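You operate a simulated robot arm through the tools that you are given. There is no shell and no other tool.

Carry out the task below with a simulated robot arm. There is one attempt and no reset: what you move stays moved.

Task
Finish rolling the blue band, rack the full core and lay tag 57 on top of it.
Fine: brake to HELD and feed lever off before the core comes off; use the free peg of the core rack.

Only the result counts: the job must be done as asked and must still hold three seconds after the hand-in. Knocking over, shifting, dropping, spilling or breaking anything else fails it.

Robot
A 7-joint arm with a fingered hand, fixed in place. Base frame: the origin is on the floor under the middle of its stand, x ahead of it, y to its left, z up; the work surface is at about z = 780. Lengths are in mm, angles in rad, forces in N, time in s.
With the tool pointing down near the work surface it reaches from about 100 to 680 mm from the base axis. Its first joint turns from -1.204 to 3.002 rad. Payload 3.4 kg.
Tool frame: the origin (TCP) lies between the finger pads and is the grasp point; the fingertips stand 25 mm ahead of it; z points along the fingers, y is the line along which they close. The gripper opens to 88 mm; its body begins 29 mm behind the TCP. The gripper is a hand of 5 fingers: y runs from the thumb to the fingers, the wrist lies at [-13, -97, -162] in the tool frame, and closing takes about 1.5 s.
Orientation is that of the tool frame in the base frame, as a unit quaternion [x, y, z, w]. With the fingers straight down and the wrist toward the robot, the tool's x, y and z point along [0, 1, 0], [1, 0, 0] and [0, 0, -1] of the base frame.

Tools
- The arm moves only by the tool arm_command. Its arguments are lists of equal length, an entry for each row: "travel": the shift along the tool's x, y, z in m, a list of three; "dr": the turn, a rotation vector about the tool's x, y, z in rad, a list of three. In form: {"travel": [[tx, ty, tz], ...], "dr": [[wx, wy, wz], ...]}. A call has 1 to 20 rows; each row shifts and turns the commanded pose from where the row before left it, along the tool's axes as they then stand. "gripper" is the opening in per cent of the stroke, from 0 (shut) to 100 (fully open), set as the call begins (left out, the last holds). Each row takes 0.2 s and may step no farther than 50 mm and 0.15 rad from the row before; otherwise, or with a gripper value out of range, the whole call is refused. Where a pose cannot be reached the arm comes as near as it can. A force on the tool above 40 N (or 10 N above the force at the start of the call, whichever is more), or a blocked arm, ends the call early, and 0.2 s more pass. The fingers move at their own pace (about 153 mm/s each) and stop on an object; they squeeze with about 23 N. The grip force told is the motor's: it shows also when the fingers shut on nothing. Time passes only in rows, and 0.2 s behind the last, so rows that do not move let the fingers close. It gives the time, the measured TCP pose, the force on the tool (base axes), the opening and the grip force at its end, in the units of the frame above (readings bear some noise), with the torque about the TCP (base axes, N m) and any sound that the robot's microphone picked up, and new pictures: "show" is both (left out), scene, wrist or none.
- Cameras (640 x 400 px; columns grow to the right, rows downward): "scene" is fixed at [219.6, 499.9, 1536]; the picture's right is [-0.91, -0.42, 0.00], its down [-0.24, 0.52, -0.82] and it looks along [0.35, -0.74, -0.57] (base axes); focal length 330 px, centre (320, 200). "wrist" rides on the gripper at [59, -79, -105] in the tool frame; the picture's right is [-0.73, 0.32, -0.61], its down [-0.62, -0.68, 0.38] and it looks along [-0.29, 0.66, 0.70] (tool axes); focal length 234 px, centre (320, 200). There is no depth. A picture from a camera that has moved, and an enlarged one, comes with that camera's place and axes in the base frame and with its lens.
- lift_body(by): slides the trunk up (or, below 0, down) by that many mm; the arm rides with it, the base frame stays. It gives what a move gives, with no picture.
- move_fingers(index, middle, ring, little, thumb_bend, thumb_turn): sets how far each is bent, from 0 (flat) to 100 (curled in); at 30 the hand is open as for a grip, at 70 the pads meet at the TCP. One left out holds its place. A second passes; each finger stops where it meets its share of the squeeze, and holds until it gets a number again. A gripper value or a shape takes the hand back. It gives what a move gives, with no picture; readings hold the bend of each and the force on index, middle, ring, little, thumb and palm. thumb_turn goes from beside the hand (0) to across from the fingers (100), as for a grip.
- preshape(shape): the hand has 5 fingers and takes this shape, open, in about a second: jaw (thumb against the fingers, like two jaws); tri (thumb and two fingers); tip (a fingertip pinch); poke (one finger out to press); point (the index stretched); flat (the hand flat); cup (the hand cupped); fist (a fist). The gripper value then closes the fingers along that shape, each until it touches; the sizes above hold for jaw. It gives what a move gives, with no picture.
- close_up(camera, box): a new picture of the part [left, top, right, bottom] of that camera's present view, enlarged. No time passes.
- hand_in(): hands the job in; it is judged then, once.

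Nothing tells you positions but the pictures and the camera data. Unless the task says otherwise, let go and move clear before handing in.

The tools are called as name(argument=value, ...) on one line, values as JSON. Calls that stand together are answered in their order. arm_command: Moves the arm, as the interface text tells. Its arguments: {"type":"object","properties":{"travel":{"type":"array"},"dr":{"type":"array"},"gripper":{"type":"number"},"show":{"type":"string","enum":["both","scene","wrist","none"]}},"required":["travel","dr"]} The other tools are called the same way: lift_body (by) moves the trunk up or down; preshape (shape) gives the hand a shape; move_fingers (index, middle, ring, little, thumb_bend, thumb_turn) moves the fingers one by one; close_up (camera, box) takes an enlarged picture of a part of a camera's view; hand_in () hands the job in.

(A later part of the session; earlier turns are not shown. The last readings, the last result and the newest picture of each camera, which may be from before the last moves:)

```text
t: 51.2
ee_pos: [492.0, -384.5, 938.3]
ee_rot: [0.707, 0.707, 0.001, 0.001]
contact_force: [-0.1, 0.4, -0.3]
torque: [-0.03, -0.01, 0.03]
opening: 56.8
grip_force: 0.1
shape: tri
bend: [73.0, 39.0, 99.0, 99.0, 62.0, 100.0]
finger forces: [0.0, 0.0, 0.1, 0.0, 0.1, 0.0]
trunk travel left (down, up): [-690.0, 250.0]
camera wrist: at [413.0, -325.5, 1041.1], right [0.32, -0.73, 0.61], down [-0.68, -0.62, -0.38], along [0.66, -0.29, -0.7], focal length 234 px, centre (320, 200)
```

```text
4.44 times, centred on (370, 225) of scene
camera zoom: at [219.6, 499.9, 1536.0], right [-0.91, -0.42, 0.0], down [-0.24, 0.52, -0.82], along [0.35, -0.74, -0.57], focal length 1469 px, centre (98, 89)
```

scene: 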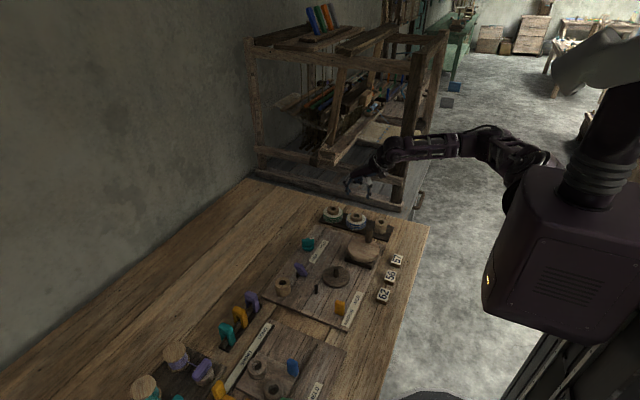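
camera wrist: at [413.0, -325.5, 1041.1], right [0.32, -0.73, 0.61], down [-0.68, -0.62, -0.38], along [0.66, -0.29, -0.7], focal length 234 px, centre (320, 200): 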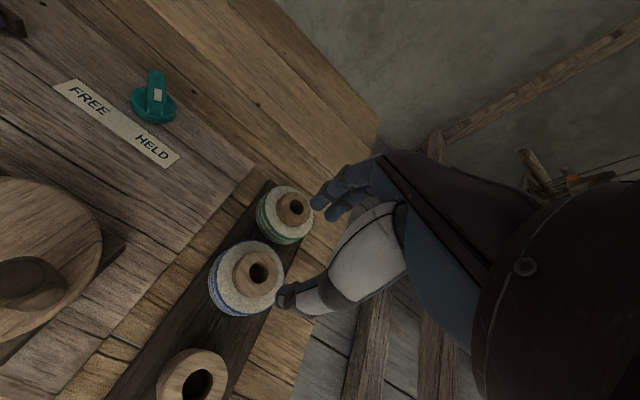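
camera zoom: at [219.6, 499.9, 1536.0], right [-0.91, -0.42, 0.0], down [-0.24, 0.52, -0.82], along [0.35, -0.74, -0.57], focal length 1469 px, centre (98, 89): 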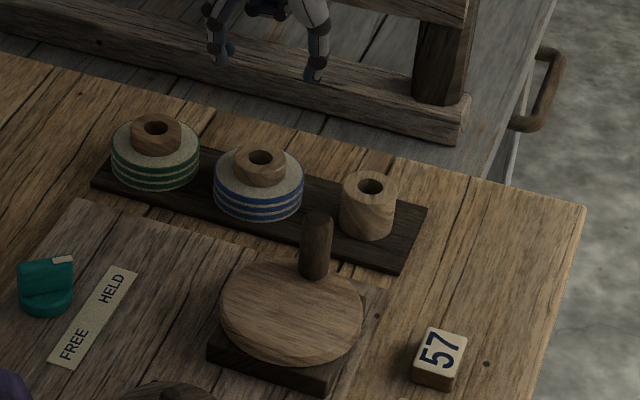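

The core is seated level on the middle peg. Next is tag 57, about 28 x 40 mm, near (314,-270) with its long side along y. I'll move toward it and take a look.

arm_command(travel=[[0.0245, -0.031, 0], [0.0245, -0.031, 0], [0.0245, -0.031, 0]], dr=[[0, 0, 0], [0, 0, 0], [0, 0, 0]])

close_up(camera="wrist", box=[40, 260, 260, 400])

close_up(camera="scene", box=[360, 235, 430, 310])

```text
t: 52.0
ee_pos: [399.9, -311.0, 937.2]
ee_rot: [0.708, 0.706, 0.001, 0.001]
contact_force: [-1.0, 0.2, 0.6]
torque: [0.03, -0.02, -0.03]
opening: 57.0
grip_force: 0.0
shape: tri
bend: [73.0, 39.0, 99.0, 99.0, 62.0, 100.0]
finger forces: [0.0, 0.0, 0.0, 0.0, 0.0, 0.0]
trunk travel left (down, up): [-690.0, 250.0]
camera wrist: at [320.4, -252.3, 1040.4], right [0.32, -0.73, 0.61], down [-0.68, -0.62, -0.38], along [0.66, -0.29, -0.69], focal length 234 px, centre (320, 200)
```

scene: 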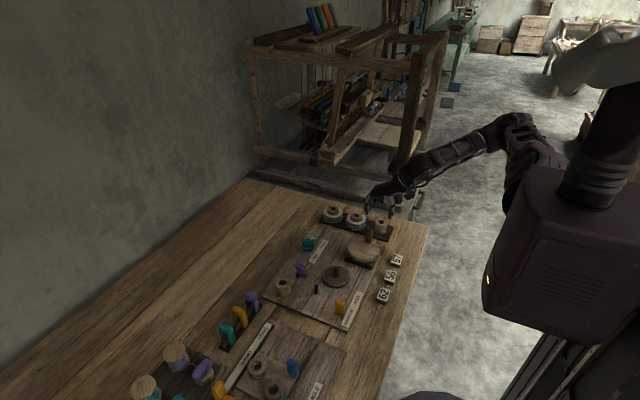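
wrist: 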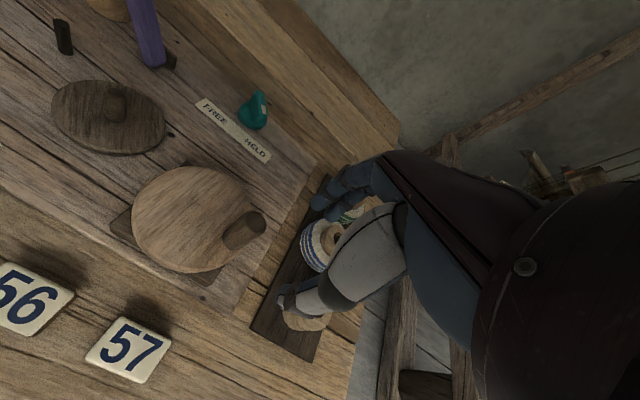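

```text
2.86 times, centred on (150, 330) of wrist
camera zoom: at [320.4, -252.3, 1040.4], right [0.32, -0.73, 0.61], down [-0.68, -0.62, -0.38], along [0.66, -0.29, -0.69], focal length 669 px, centre (806, -171)
```

zoom: 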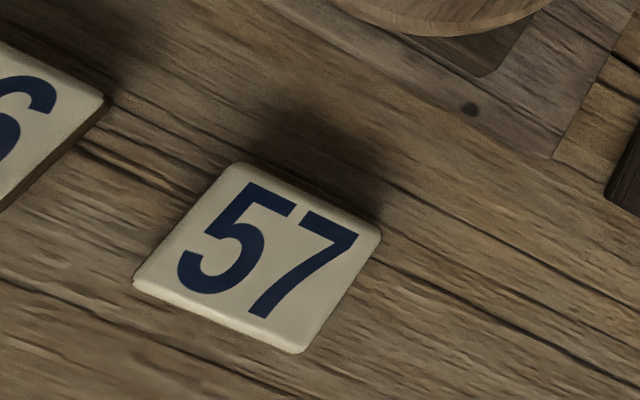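

```text
5.33 times, centred on (395, 272) of scene
camera zoom: at [219.6, 499.9, 1536.0], right [-0.91, -0.42, 0.0], down [-0.24, 0.52, -0.82], along [0.35, -0.74, -0.57], focal length 1763 px, centre (-80, -187)
```

zoom: 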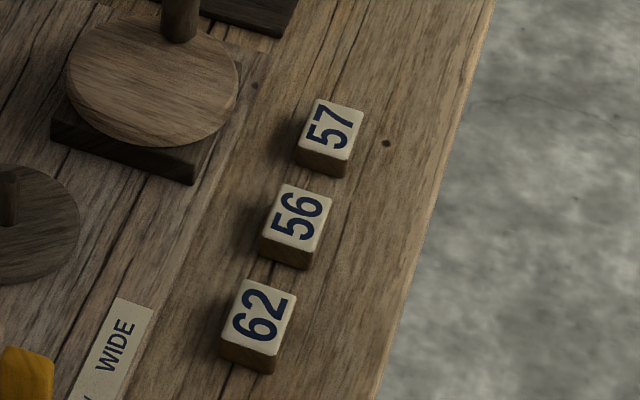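

Tag 57's centre is (315,-270), axis-aligned, with its top at z≈797. I'll move over it and check the reach.

arm_command(travel=[[0.015, -0.0283, 0.005], [0.015, -0.0283, 0.005], [0.015, -0.0283, 0.01]], dr=[[0, 0, 0], [0, 0, 0], [0, 0, 0]])

```text
t: 52.9
ee_pos: [323.1, -272.0, 916.7]
ee_rot: [0.709, 0.706, 0.0, 0.0]
contact_force: [0.6, -0.1, -0.2]
torque: [0.0, 0.03, 0.0]
opening: 56.7
grip_force: 0.0
shape: tri
bend: [73.0, 39.0, 99.0, 99.0, 62.0, 100.0]
finger forces: [0.1, 0.0, 0.0, 0.0, 0.1, 0.1]
out of reach, approached as far as the arm can: row 3
trunk travel left (down, up): [-690.0, 250.0]
camera wrist: at [244.2, -214.0, 1020.6], right [0.32, -0.73, 0.61], down [-0.68, -0.62, -0.38], along [0.66, -0.29, -0.69], focal length 234 px, centre (320, 200)
```

scene: 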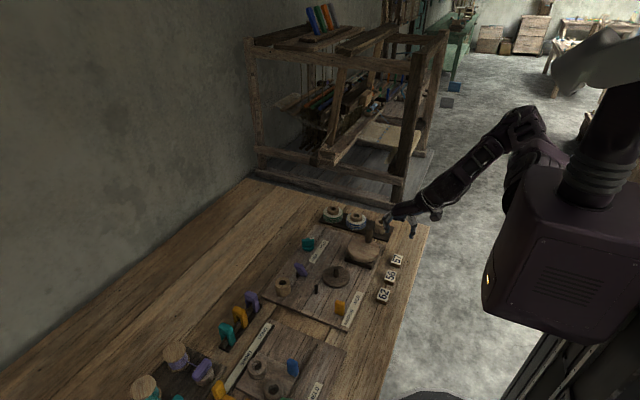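
wrist: 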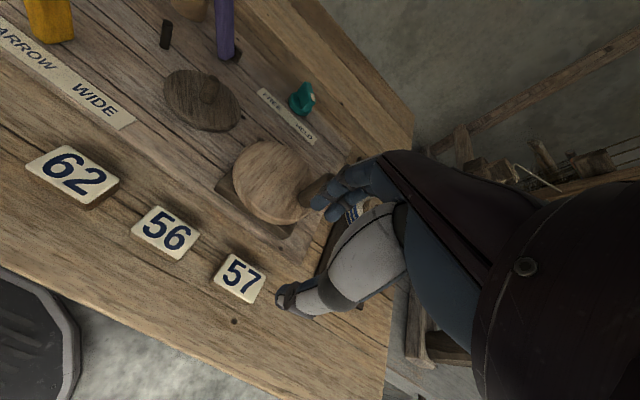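

It's just at the reach limit at this height; lower should be fine. I'll go down a bit and shift to (315,-266).

arm_command(travel=[[0.0, 0.0, 0.03], [0.003, -0.004, 0.02], [0.003, -0.004, 0.005]], dr=[[0, 0, 0], [0, 0, 0], [0, 0, 0]])

close_up(camera="wrist", box=[200, 180, 380, 340])

close_up(camera="scene", box=[350, 210, 430, 290])

```text
t: 53.6
ee_pos: [335.4, -234.5, 891.8]
ee_rot: [0.661, 0.75, 0.012, 0.0]
contact_force: [0.3, -0.7, -0.4]
torque: [-0.03, 0.03, 0.02]
opening: 57.0
grip_force: 0.1
shape: tri
bend: [73.0, 39.0, 99.0, 99.0, 62.0, 100.0]
finger forces: [0.0, 0.0, 0.1, 0.0, 0.0, 0.0]
out of reach, approached as far as the arm can: row 1, 2, 3
trunk travel left (down, up): [-690.0, 250.0]
camera wrist: at [249.0, -188.5, 995.1], right [0.4, -0.69, 0.6], down [-0.59, -0.7, -0.41], along [0.7, -0.19, -0.69], focal length 234 px, centre (320, 200)
```

scene: 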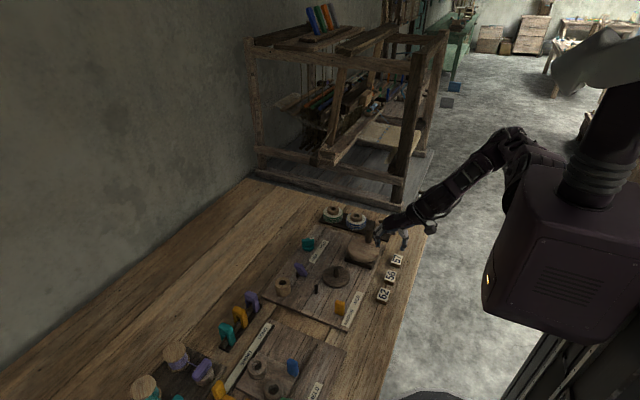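
wrist: 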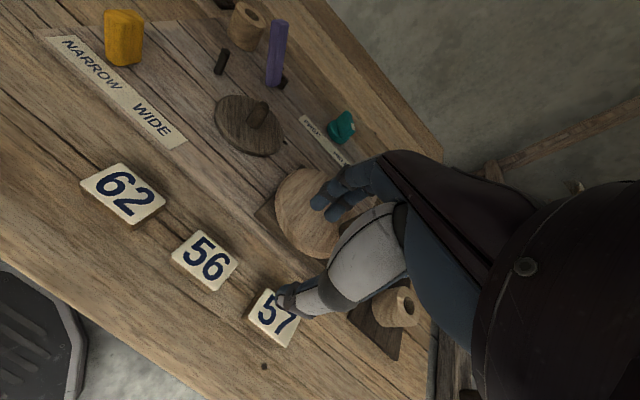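

```text
2.50 times, centred on (290, 260) of wrist
camera zoom: at [249.0, -188.5, 995.1], right [0.4, -0.69, 0.6], down [-0.59, -0.7, -0.41], along [0.7, -0.19, -0.69], focal length 585 px, centre (395, 50)
```

zoom: 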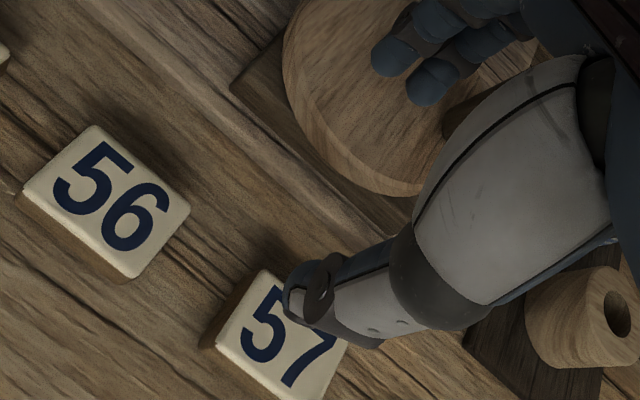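

```text
5.00 times, centred on (390, 250) of scene
camera zoom: at [219.6, 499.9, 1536.0], right [-0.91, -0.42, 0.0], down [-0.24, 0.52, -0.82], along [0.35, -0.74, -0.57], focal length 1652 px, centre (-30, -50)
```

zoom: 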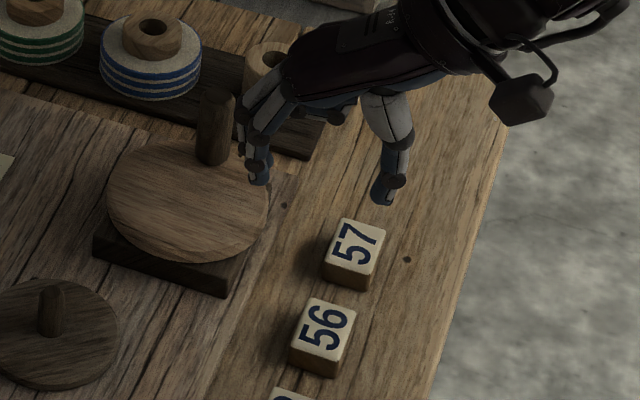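

The arm is at its inner reach limit here. Raising the trunk should help, since it lifts the shoulder away from the wrist and takes the hand straight up, clear of everything.

lift_body(by=120)

```text
t: 55.1
ee_pos: [336.7, -233.3, 1011.7]
ee_rot: [0.661, 0.75, 0.012, 0.0]
contact_force: [0.5, 0.0, -0.4]
torque: [0.01, 0.01, -0.03]
opening: 57.1
grip_force: 0.1
shape: tri
bend: [73.0, 39.0, 99.0, 99.0, 62.0, 100.0]
finger forces: [0.1, 0.0, 0.0, 0.1, 0.0, 0.0]
trunk travel left (down, up): [-810.0, 130.0]
```

arm_command(travel=[[0, 0, 0.03], [0, 0, 0.03], [0, 0, 0.03]], dr=[[0.017, -0.017, 0.126], [0, 0, 0], [0, 0, 0]])

```text
t: 56.0
ee_pos: [336.3, -233.2, 920.5]
ee_rot: [0.708, 0.706, -0.002, 0.0]
contact_force: [-0.8, 0.2, -0.8]
torque: [-0.02, 0.0, 0.04]
opening: 56.9
grip_force: 0.0
shape: tri
bend: [73.0, 39.0, 99.0, 99.0, 62.0, 100.0]
finger forces: [0.0, 0.1, 0.0, 0.0, 0.1, 0.1]
trunk travel left (down, up): [-810.0, 130.0]
camera wrist: at [258.2, -174.4, 1025.8], right [0.32, -0.73, 0.61], down [-0.68, -0.62, -0.38], along [0.65, -0.29, -0.7], focal length 234 px, centre (320, 200)
```

scene: 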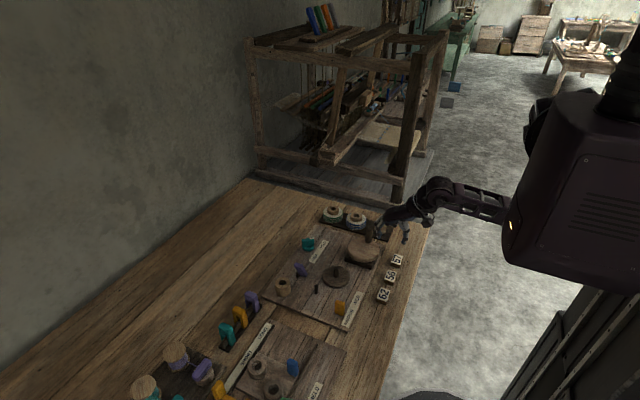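
wrist: 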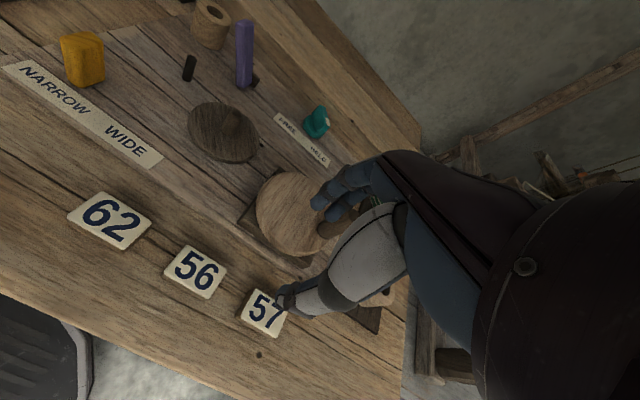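

Raising the trunk worked. I'll move over the tag and lower partway.

arm_command(travel=[[-0.0328, -0.0213, 0], [0, 0, 0.03], [0, 0, 0.03]], dr=[[0, 0, 0], [0, 0, 0], [0, 0, 0]])

close_up(camera="wrist", box=[200, 180, 380, 340])

close_up(camera="scene", box=[350, 210, 430, 290])

```text
t: 56.8
ee_pos: [315.9, -267.3, 860.9]
ee_rot: [0.707, 0.707, 0.0, 0.0]
contact_force: [-0.9, 1.3, 0.5]
torque: [0.02, 0.02, 0.0]
opening: 57.2
grip_force: 0.0
shape: tri
bend: [73.0, 39.0, 99.0, 99.0, 62.0, 100.0]
finger forces: [0.0, 0.1, 0.0, 0.1, 0.0, 0.0]
trunk travel left (down, up): [-810.0, 130.0]
camera wrist: at [236.5, -208.6, 964.9], right [0.32, -0.73, 0.61], down [-0.68, -0.62, -0.38], along [0.66, -0.29, -0.7], focal length 234 px, centre (320, 200)
```

scene: 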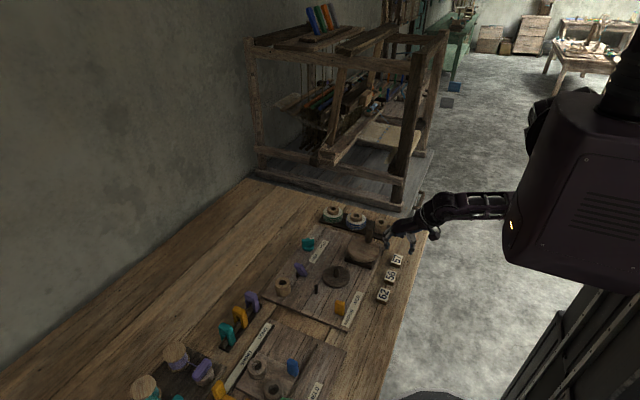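
wrist: 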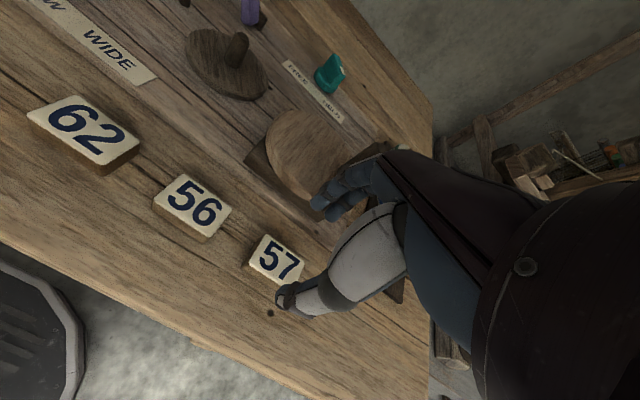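

```text
2.50 times, centred on (290, 260) of wrist
camera zoom: at [236.5, -208.6, 964.9], right [0.32, -0.73, 0.61], down [-0.68, -0.62, -0.38], along [0.66, -0.29, -0.7], focal length 585 px, centre (395, 50)
```

zoom: 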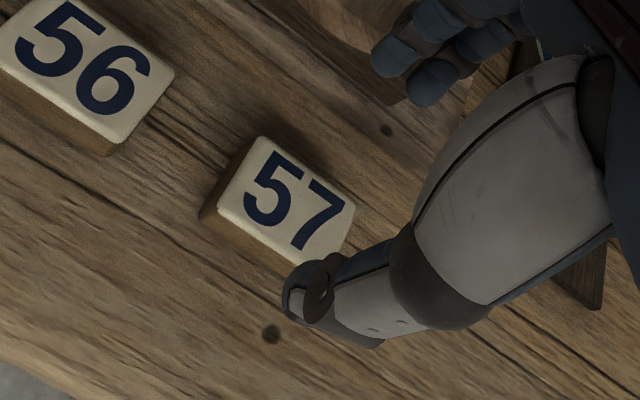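

```text
5.00 times, centred on (390, 250) of scene
camera zoom: at [219.6, 499.9, 1536.0], right [-0.91, -0.42, 0.0], down [-0.24, 0.52, -0.82], along [0.35, -0.74, -0.57], focal length 1652 px, centre (-30, -50)
```

zoom: 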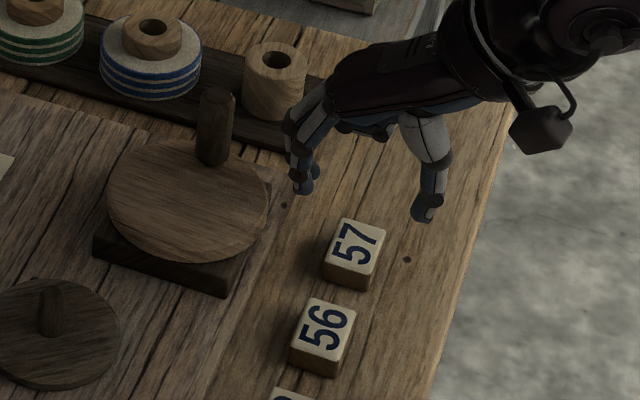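

The tag's centre is (314,-269.3). I'll lower the fingertips around its short sides with clearance all round.

arm_command(travel=[[0.002, -0.0015, 0.02], [0, 0, 0.02], [0, 0, 0.01]], dr=[[0, 0, 0], [0, 0, 0], [0, 0, 0]])

close_up(camera="wrist", box=[220, 180, 380, 330])

close_up(camera="scene", box=[365, 225, 425, 285])

```text
t: 57.5
ee_pos: [315.8, -264.6, 810.7]
ee_rot: [0.707, 0.707, 0.0, 0.0]
contact_force: [-1.1, -0.1, 0.2]
torque: [-0.02, 0.0, -0.02]
opening: 57.2
grip_force: 0.0
shape: tri
bend: [73.0, 39.0, 99.0, 99.0, 62.0, 100.0]
finger forces: [0.0, 0.0, 0.0, 0.0, 0.0, 0.0]
trunk travel left (down, up): [-810.0, 130.0]
camera wrist: at [235.4, -205.8, 915.1], right [0.32, -0.73, 0.61], down [-0.68, -0.62, -0.38], along [0.66, -0.29, -0.7], focal length 234 px, centre (320, 200)
```

scene: 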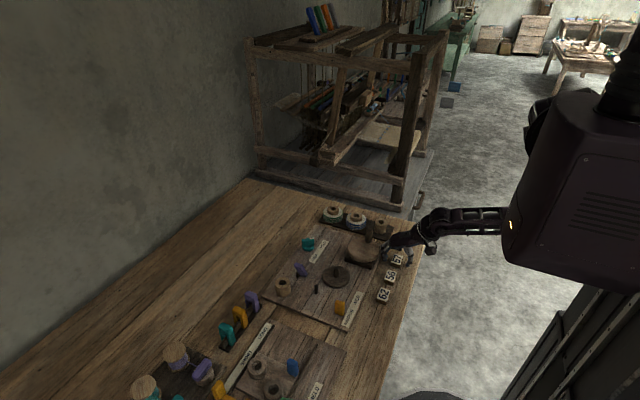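
wrist: 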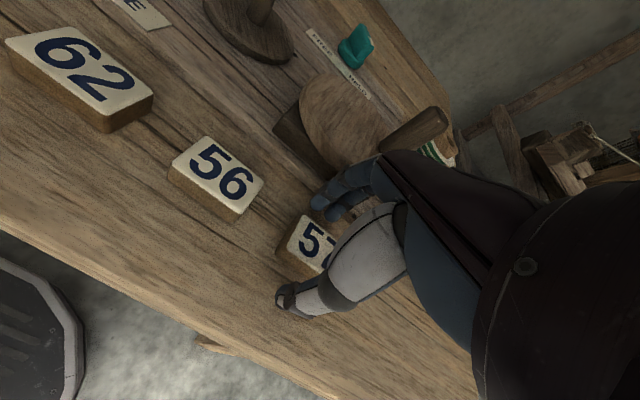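

```text
2.67 times, centred on (300, 255) of wrist
camera zoom: at [235.4, -205.8, 915.1], right [0.32, -0.73, 0.61], down [-0.68, -0.62, -0.38], along [0.66, -0.29, -0.7], focal length 624 px, centre (373, 53)
```

zoom: 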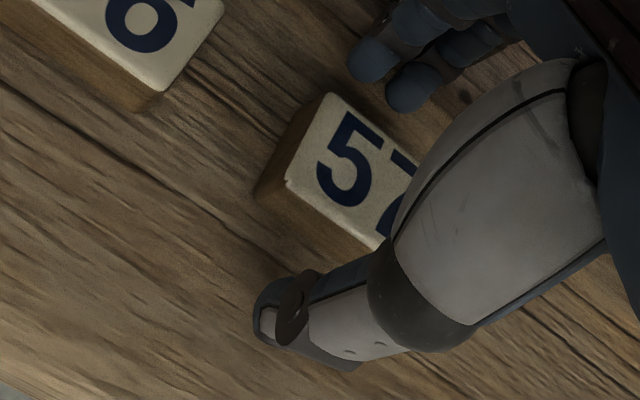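

```text
6.67 times, centred on (395, 255) of scene
camera zoom: at [219.6, 499.9, 1536.0], right [-0.91, -0.42, 0.0], down [-0.24, 0.52, -0.82], along [0.35, -0.74, -0.57], focal length 2203 px, centre (-180, -167)
```

zoom: 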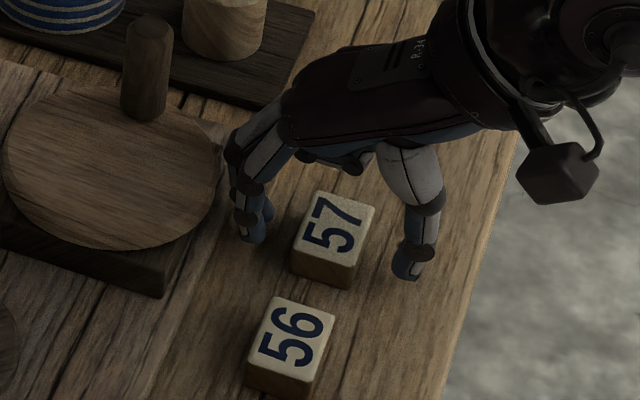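

The fingertips straddle the tag. I'll close on it.

arm_command(travel=[[0, 0, 0], [0, 0, 0], [0, 0, 0], [0, 0, 0], [0, 0, 0], [0, 0, 0]], dr=[[0, 0, 0], [0, 0, 0], [0, 0, 0], [0, 0, 0], [0, 0, 0], [0, 0, 0]], gripper=0)

close_up(camera="scene", box=[365, 225, 425, 285])

close_up(camera="wrist", box=[220, 180, 380, 330])

```text
t: 59.0
ee_pos: [314.7, -264.4, 811.3]
ee_rot: [0.707, 0.708, -0.001, -0.002]
contact_force: [-0.5, -0.1, -0.2]
torque: [0.01, -0.02, 0.01]
opening: 24.3
grip_force: 23.5
shape: tri
bend: [74.0, 55.0, 100.0, 100.0, 74.0, 100.0]
finger forces: [10.4, 10.2, 0.0, 0.1, 20.8, 0.0]
trunk travel left (down, up): [-810.0, 130.0]
camera wrist: at [235.3, -205.8, 915.3], right [0.32, -0.73, 0.61], down [-0.68, -0.62, -0.38], along [0.66, -0.29, -0.7], focal length 234 px, centre (320, 200)
```

scene: 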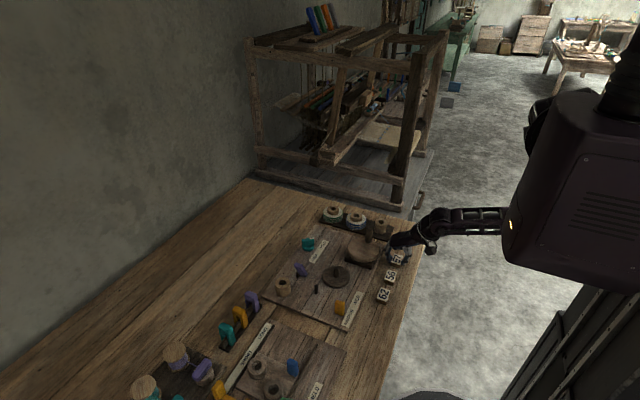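
wrist: 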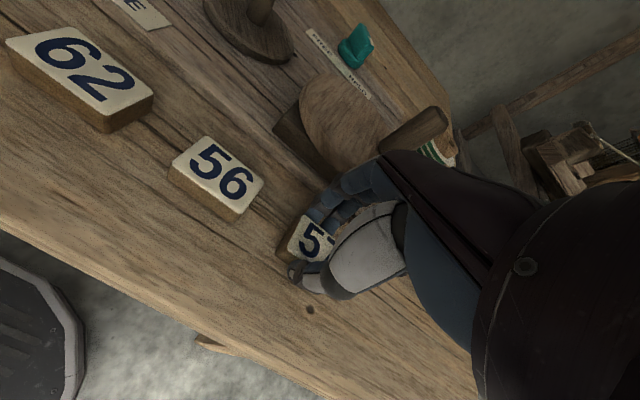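

```text
6.67 times, centred on (395, 255) of scene
camera zoom: at [219.6, 499.9, 1536.0], right [-0.91, -0.42, 0.0], down [-0.24, 0.52, -0.82], along [0.35, -0.74, -0.57], focal length 2203 px, centre (-180, -167)
```

zoom: 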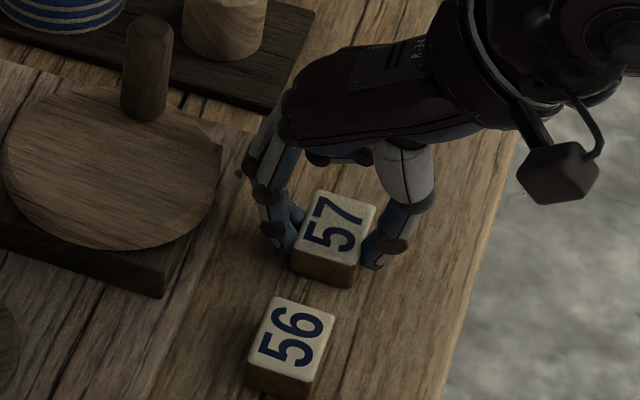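

```text
2.67 times, centred on (300, 255) of wrist
camera zoom: at [235.3, -205.8, 915.3], right [0.32, -0.73, 0.61], down [-0.68, -0.62, -0.38], along [0.66, -0.29, -0.7], focal length 624 px, centre (373, 53)
```

zoom: 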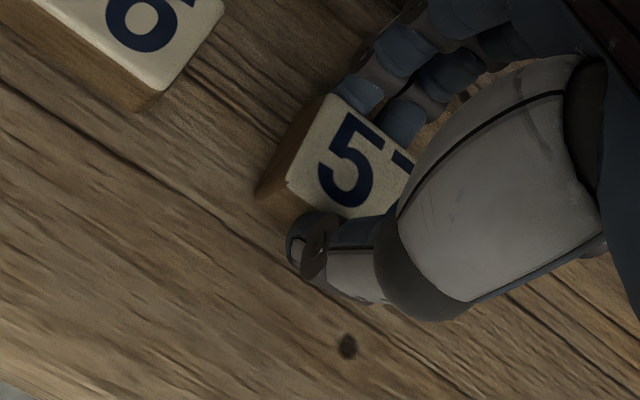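

Tag 57 is held squarely. I'll lift it straight up.

arm_command(travel=[[0, 0, -0.005], [0, 0, -0.01], [0, 0, -0.02], [0, 0, -0.025], [0, 0, -0.035], [0, 0, -0.035]], dr=[[0, 0, 0], [0, 0, 0], [0, 0, 0], [0, 0, 0], [0, 0, 0], [0, 0, 0]])

close_up(camera="scene", box=[350, 190, 430, 270])

close_up(camera="wrist", box=[220, 180, 380, 330])

```text
t: 60.4
ee_pos: [314.8, -265.0, 941.8]
ee_rot: [0.708, 0.706, 0.0, -0.002]
contact_force: [-0.3, 0.0, 0.0]
torque: [0.01, 0.01, 0.01]
opening: 24.6
grip_force: 23.0
shape: tri
bend: [74.0, 55.0, 100.0, 100.0, 74.0, 100.0]
finger forces: [10.6, 10.3, 0.0, 0.0, 20.8, 0.0]
trunk travel left (down, up): [-810.0, 130.0]
camera wrist: at [235.5, -206.2, 1046.0], right [0.32, -0.73, 0.61], down [-0.68, -0.62, -0.38], along [0.66, -0.29, -0.7], focal length 234 px, centre (320, 200)
```

scene: 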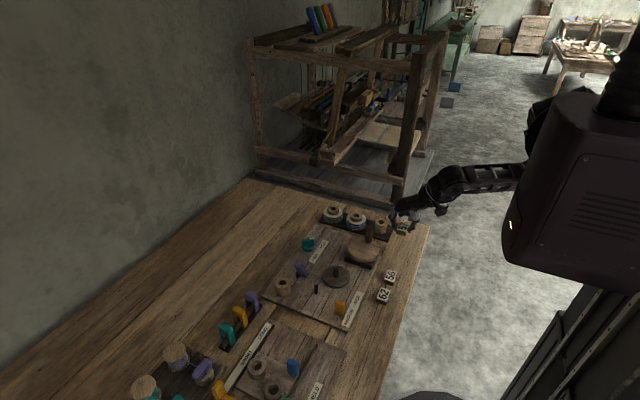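
wrist: 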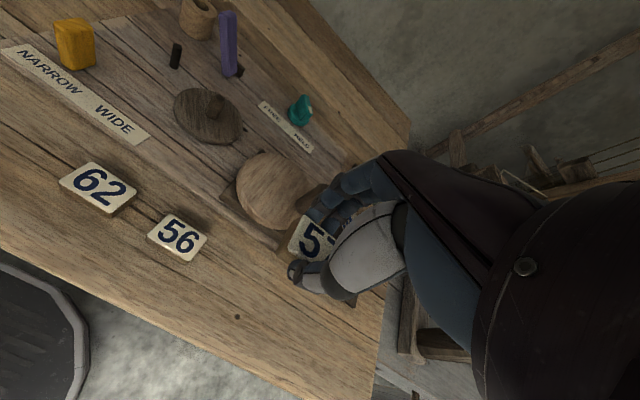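

```text
5.00 times, centred on (390, 230) of scene
camera zoom: at [219.6, 499.9, 1536.0], right [-0.91, -0.42, 0.0], down [-0.24, 0.52, -0.82], along [0.35, -0.74, -0.57], focal length 1652 px, centre (-30, 50)
```

zoom: 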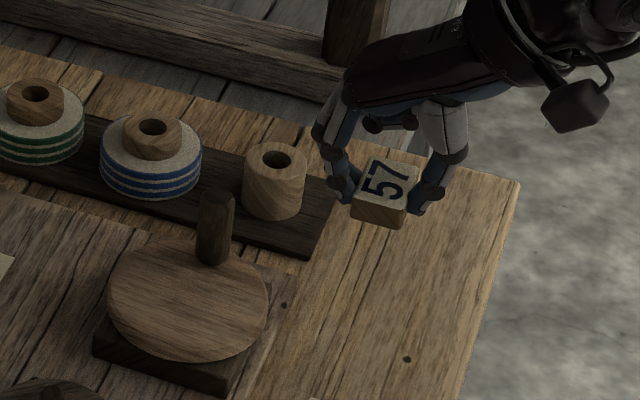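

```text
2.67 times, centred on (300, 255) of wrist
camera zoom: at [235.5, -206.2, 1046.0], right [0.32, -0.73, 0.61], down [-0.68, -0.62, -0.38], along [0.66, -0.29, -0.7], focal length 624 px, centre (373, 53)
```

zoom: 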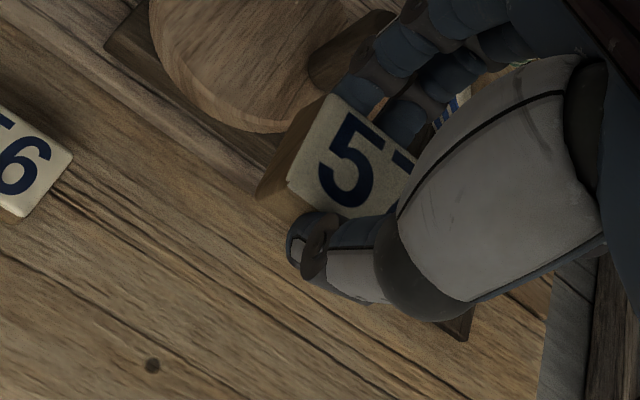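

The tag is held level and 56 and 62 are undisturbed. I'll carry it toward the rack above all obstacles.

arm_command(travel=[[-0.025, 0.0417, -0.003], [-0.025, 0.0417, -0.003], [-0.025, 0.0417, -0.003]], dr=[[0, 0, 0], [0, 0, 0], [0, 0, 0]])

close_up(camera="wrist", box=[120, 120, 380, 320])

```text
t: 61.1
ee_pos: [439.5, -340.5, 948.6]
ee_rot: [0.707, 0.707, 0.0, -0.001]
contact_force: [0.7, -0.1, -0.2]
torque: [0.04, -0.02, -0.02]
opening: 24.8
grip_force: 22.7
shape: tri
bend: [74.0, 55.0, 100.0, 100.0, 74.0, 100.0]
finger forces: [10.5, 10.3, 0.0, 0.0, 20.7, 0.1]
trunk travel left (down, up): [-810.0, 130.0]
camera wrist: at [361.1, -282.3, 1054.1], right [0.32, -0.73, 0.6], down [-0.68, -0.62, -0.38], along [0.65, -0.29, -0.7], focal length 234 px, centre (320, 200)
```

scene: 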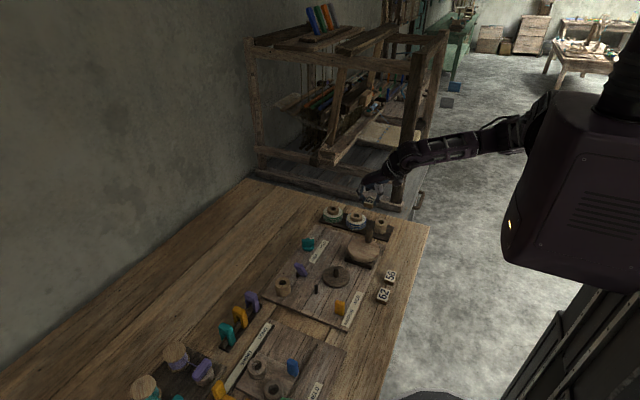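
wrist: 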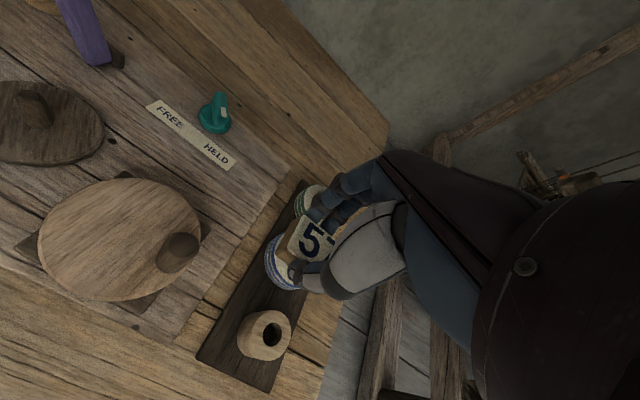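

```text
2.00 times, centred on (250, 220) of wrist
camera zoom: at [361.1, -282.3, 1054.1], right [0.32, -0.73, 0.6], down [-0.68, -0.62, -0.38], along [0.65, -0.29, -0.7], focal length 468 px, centre (460, 160)
```

zoom: 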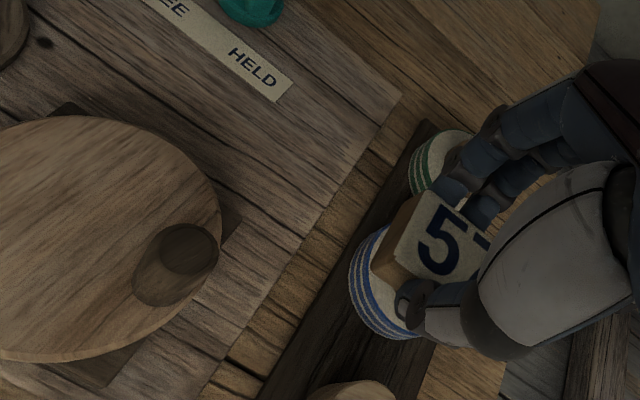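

I'll position the tag over the racked core's hub, near (493,-389), keep some height, and check alignment.

arm_command(travel=[[-0.0219, 0.0273, 0.004], [-0.0219, 0.0273, 0.004], [0, 0, 0.025], [0, 0, 0.025]], dr=[[0, 0, 0], [0, 0, 0], [0, 0, 0], [0, 0, 0]])

close_up(camera="scene", box=[325, 185, 395, 245])

close_up(camera="wrist", box=[220, 180, 380, 330])

```text
t: 62.1
ee_pos: [494.2, -384.1, 891.2]
ee_rot: [0.707, 0.707, -0.001, -0.001]
contact_force: [0.3, -1.3, 0.4]
torque: [0.0, -0.03, -0.01]
opening: 24.4
grip_force: 22.8
shape: tri
bend: [74.0, 55.0, 100.0, 100.0, 74.0, 100.0]
finger forces: [10.4, 10.3, 0.1, 0.1, 20.8, 0.0]
trunk travel left (down, up): [-810.0, 130.0]
camera wrist: at [415.6, -326.1, 995.5], right [0.32, -0.73, 0.61], down [-0.68, -0.62, -0.38], along [0.66, -0.29, -0.7], focal length 234 px, centre (320, 200)
```

scene: 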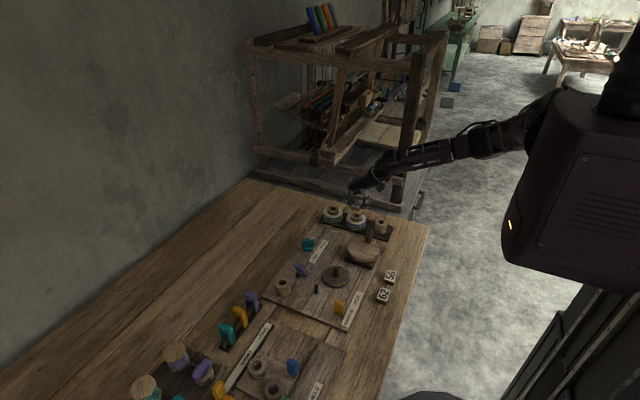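
wrist: 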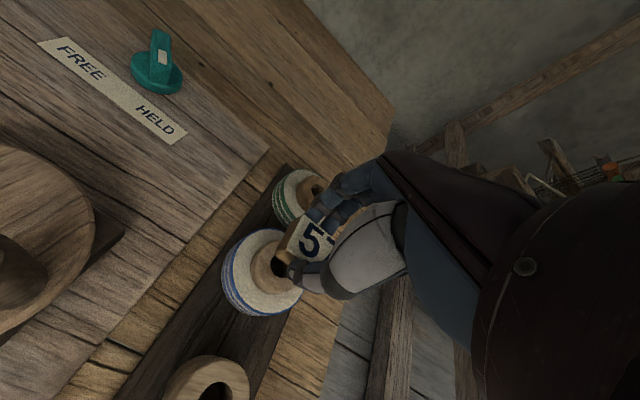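

```text
6.67 times, centred on (360, 215) of scene
camera zoom: at [219.6, 499.9, 1536.0], right [-0.91, -0.42, 0.0], down [-0.24, 0.52, -0.82], along [0.35, -0.74, -0.57], focal length 2203 px, centre (53, 100)
```

zoom: 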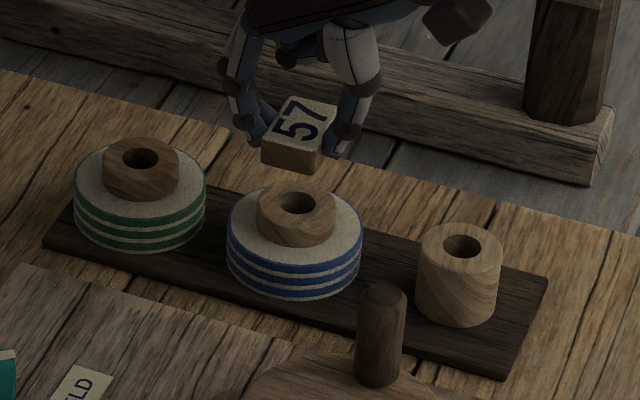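

```text
2.67 times, centred on (300, 255) of wrist
camera zoom: at [415.6, -326.1, 995.5], right [0.32, -0.73, 0.61], down [-0.68, -0.62, -0.38], along [0.66, -0.29, -0.7], focal length 624 px, centre (373, 53)
```

zoom: 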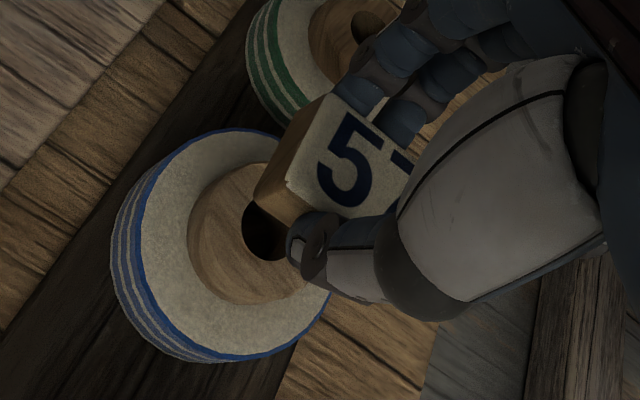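

The tag is within about 1 mm of the hub's centre. I'll lower to just above the hub.

arm_command(travel=[[0, -0.0005, 0.01], [0, 0, 0.01], [0, 0, 0.008]], dr=[[0, 0, 0], [0, 0, 0], [0, 0, 0]], show="none")

close_up(camera="scene", box=[335, 190, 385, 235])

close_up(camera="wrist", box=[220, 180, 380, 330])

```text
t: 63.0
ee_pos: [493.7, -383.9, 864.0]
ee_rot: [0.707, 0.707, 0.001, -0.001]
contact_force: [-0.5, 0.5, -0.4]
torque: [0.01, -0.01, 0.0]
opening: 24.6
grip_force: 22.9
shape: tri
bend: [74.0, 55.0, 100.0, 100.0, 74.0, 100.0]
finger forces: [10.6, 10.3, 0.1, 0.0, 20.8, 0.0]
trunk travel left (down, up): [-810.0, 130.0]
```

```text
8.89 times, centred on (360, 212) of scene
camera zoom: at [219.6, 499.9, 1536.0], right [-0.91, -0.42, 0.0], down [-0.24, 0.52, -0.82], along [0.35, -0.74, -0.57], focal length 2938 px, centre (-36, 89)
```

zoom: 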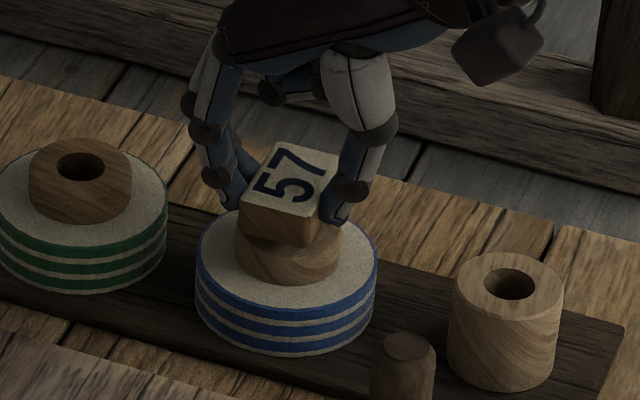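

```text
2.67 times, centred on (300, 255) of wrist
camera zoom: at [414.5, -324.9, 968.5], right [0.32, -0.73, 0.61], down [-0.68, -0.62, -0.38], along [0.66, -0.29, -0.7], focal length 624 px, centre (373, 53)
```

zoom: 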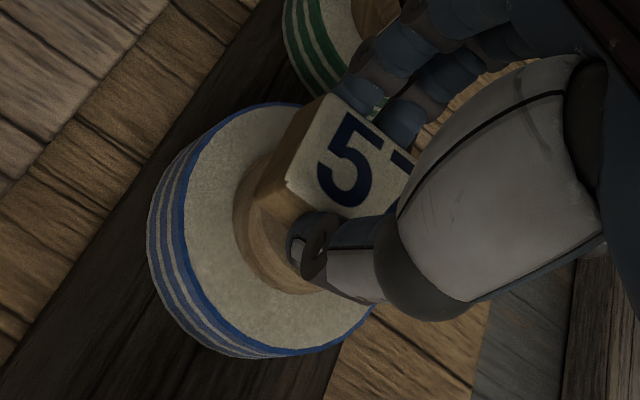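

arm_command(travel=[[0, 0, 0.002], [0, 0, 0.002]], dr=[[0, 0, 0], [0, 0, 0]], show="none")

arm_command(travel=[[0, 0, 0.0015]], dr=[[0, 0, 0]], show="none")

close_up(camera="scene", box=[335, 190, 385, 235])

```text
t: 63.5
ee_pos: [495.0, -383.1, 860.6]
ee_rot: [0.707, 0.707, -0.001, -0.001]
contact_force: [-0.3, 0.2, -0.7]
torque: [-0.01, 0.03, 0.02]
opening: 24.3
grip_force: 22.5
shape: tri
bend: [74.0, 55.0, 100.0, 100.0, 74.0, 100.0]
finger forces: [10.5, 10.3, 0.0, 0.0, 20.9, 0.0]
trunk travel left (down, up): [-810.0, 130.0]
```

```text
t: 64.0
ee_pos: [493.9, -383.1, 859.1]
ee_rot: [0.707, 0.708, 0.0, -0.001]
contact_force: [-0.4, -0.2, -0.4]
torque: [0.01, -0.02, -0.01]
opening: 24.4
grip_force: 22.9
shape: tri
bend: [74.0, 55.0, 100.0, 100.0, 74.0, 100.0]
finger forces: [10.6, 10.3, 0.0, 0.0, 20.8, 0.1]
trunk travel left (down, up): [-810.0, 130.0]
```

```text
8.89 times, centred on (360, 212) of scene
camera zoom: at [219.6, 499.9, 1536.0], right [-0.91, -0.42, 0.0], down [-0.24, 0.52, -0.82], along [0.35, -0.74, -0.57], focal length 2938 px, centre (-36, 89)
```

zoom: 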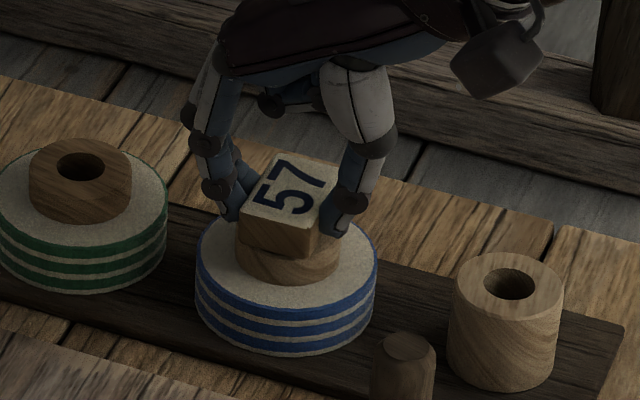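

arm_command(travel=[[0, 0, 0.001]], dr=[[0, 0, 0]], show="none")

arm_command(travel=[[0, 0, 0.001]], dr=[[0, 0, 0]], show="none")

```text
t: 64.3
ee_pos: [494.1, -384.7, 857.8]
ee_rot: [0.707, 0.707, 0.0, -0.001]
contact_force: [-0.2, 0.5, -1.1]
torque: [-0.02, -0.02, 0.02]
opening: 24.3
grip_force: 23.4
shape: tri
bend: [74.0, 55.0, 100.0, 100.0, 74.0, 100.0]
finger forces: [10.5, 10.2, 0.1, 0.1, 20.8, 0.1]
trunk travel left (down, up): [-810.0, 130.0]
```

```text
t: 64.8
ee_pos: [494.0, -384.3, 856.9]
ee_rot: [0.707, 0.707, 0.0, -0.001]
contact_force: [-0.4, 0.1, 0.2]
torque: [0.03, 0.01, 0.05]
opening: 24.1
grip_force: 23.6
shape: tri
bend: [74.0, 55.0, 100.0, 100.0, 74.0, 100.0]
finger forces: [10.6, 10.4, 0.0, 0.0, 20.8, 0.0]
trunk travel left (down, up): [-810.0, 130.0]
```

arm_command(travel=[[0, 0, 0.001]], dr=[[0, 0, 0]], show="none")

close_up(camera="scene", box=[335, 190, 385, 235])

```text
t: 65.2
ee_pos: [492.8, -383.6, 856.8]
ee_rot: [0.707, 0.707, 0.001, -0.001]
contact_force: [-0.6, -0.8, 0.5]
torque: [0.01, 0.0, 0.0]
opening: 24.6
grip_force: 23.1
shape: tri
bend: [74.0, 55.0, 100.0, 100.0, 74.0, 100.0]
finger forces: [10.6, 10.5, 0.1, 0.1, 21.0, 0.1]
trunk travel left (down, up): [-810.0, 130.0]
```

```text
8.89 times, centred on (360, 212) of scene
camera zoom: at [219.6, 499.9, 1536.0], right [-0.91, -0.42, 0.0], down [-0.24, 0.52, -0.82], along [0.35, -0.74, -0.57], focal length 2938 px, centre (-36, 89)
```

zoom: 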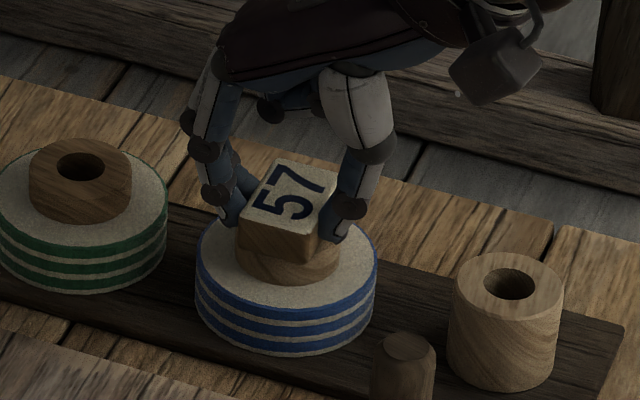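

arm_command(travel=[[0, 0, 0.001]], dr=[[0, 0, 0]], show="none")

arm_command(travel=[[0, 0, 0.001]], dr=[[0, 0, 0]], show="none")

```text
t: 65.5
ee_pos: [493.1, -382.0, 856.5]
ee_rot: [0.708, 0.706, 0.0, 0.0]
contact_force: [0.3, -1.1, 3.7]
torque: [0.0, -0.02, 0.0]
opening: 24.3
grip_force: 23.3
shape: tri
bend: [74.0, 55.0, 100.0, 100.0, 74.0, 100.0]
finger forces: [10.8, 10.8, 0.1, 0.0, 21.6, 0.1]
trunk travel left (down, up): [-810.0, 130.0]
```

```text
t: 66.0
ee_pos: [494.2, -383.6, 855.6]
ee_rot: [0.708, 0.706, 0.0, 0.001]
contact_force: [1.2, -0.4, 8.0]
torque: [-0.01, -0.02, -0.01]
opening: 25.1
grip_force: 22.7
shape: tri
bend: [74.0, 55.0, 100.0, 100.0, 74.0, 100.0]
finger forces: [11.4, 11.4, 0.0, 0.0, 22.2, 0.0]
trunk travel left (down, up): [-810.0, 130.0]
```

There's 8 N of contact, so the tag rests on the hub. I'll ease off a touch and open the fingers gently.

arm_command(travel=[[0, 0, -0.001], [0, 0, 0]], dr=[[0, 0, 0], [0, 0, 0]], show="none")

arm_command(travel=[[0, 0, 0], [0, 0, 0], [0, 0, 0], [0, 0, 0], [0, 0, 0]], dr=[[0, 0, 0], [0, 0, 0], [0, 0, 0], [0, 0, 0], [0, 0, 0]], gripper=60)

close_up(camera="scene", box=[335, 190, 385, 235])

close_up(camera="wrist", box=[220, 180, 380, 330])

```text
t: 66.5
ee_pos: [494.0, -383.0, 855.0]
ee_rot: [0.707, 0.708, 0.0, 0.0]
contact_force: [0.6, -1.5, 5.4]
torque: [0.02, -0.09, -0.02]
opening: 24.9
grip_force: 22.7
shape: tri
bend: [74.0, 55.0, 100.0, 100.0, 74.0, 100.0]
finger forces: [11.4, 11.5, 0.0, 0.1, 21.9, 0.0]
trunk travel left (down, up): [-810.0, 130.0]
```

```text
t: 67.8
ee_pos: [494.2, -382.6, 854.9]
ee_rot: [0.707, 0.707, 0.0, -0.002]
contact_force: [0.8, -0.3, -0.6]
torque: [-0.03, 0.01, 0.0]
opening: 51.9
grip_force: 0.0
shape: tri
bend: [74.0, 41.0, 99.0, 99.0, 65.0, 100.0]
finger forces: [0.0, 0.0, 0.1, 0.0, 0.0, 0.0]
trunk travel left (down, up): [-810.0, 130.0]
camera wrist: at [414.4, -325.1, 958.9], right [0.32, -0.73, 0.61], down [-0.68, -0.62, -0.38], along [0.66, -0.29, -0.7], focal length 234 px, centre (320, 200)
```

scene: 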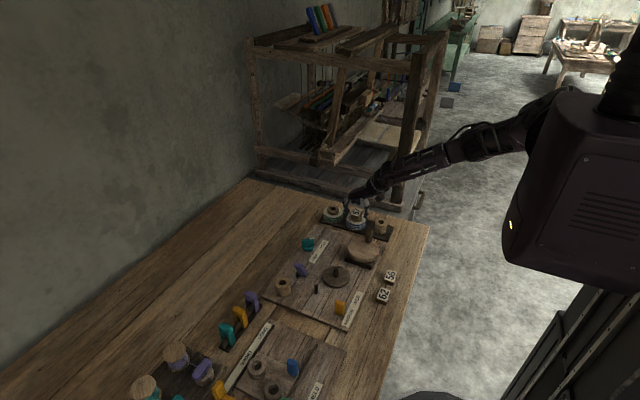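
wrist: 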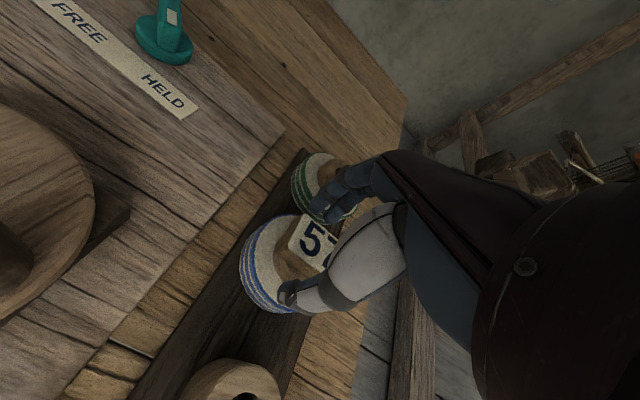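

```text
8.89 times, centred on (360, 212) of scene
camera zoom: at [219.6, 499.9, 1536.0], right [-0.91, -0.42, 0.0], down [-0.24, 0.52, -0.82], along [0.35, -0.74, -0.57], focal length 2938 px, centre (-36, 89)
```

zoom: 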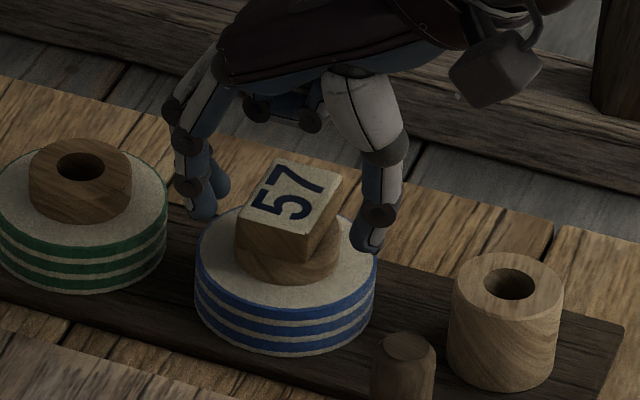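

```text
2.67 times, centred on (300, 255) of wrist
camera zoom: at [414.4, -325.1, 958.9], right [0.32, -0.73, 0.61], down [-0.68, -0.62, -0.38], along [0.66, -0.29, -0.7], focal length 624 px, centre (373, 53)
```

zoom: 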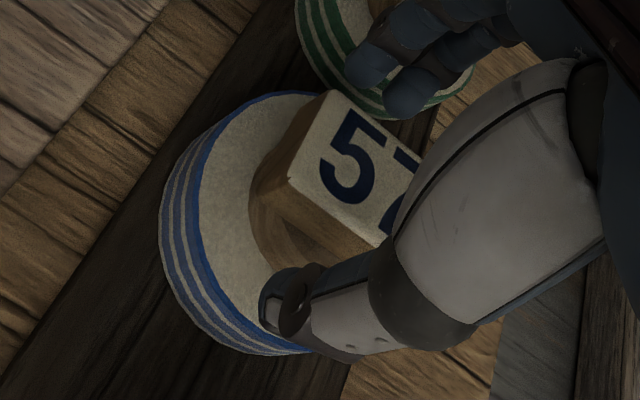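

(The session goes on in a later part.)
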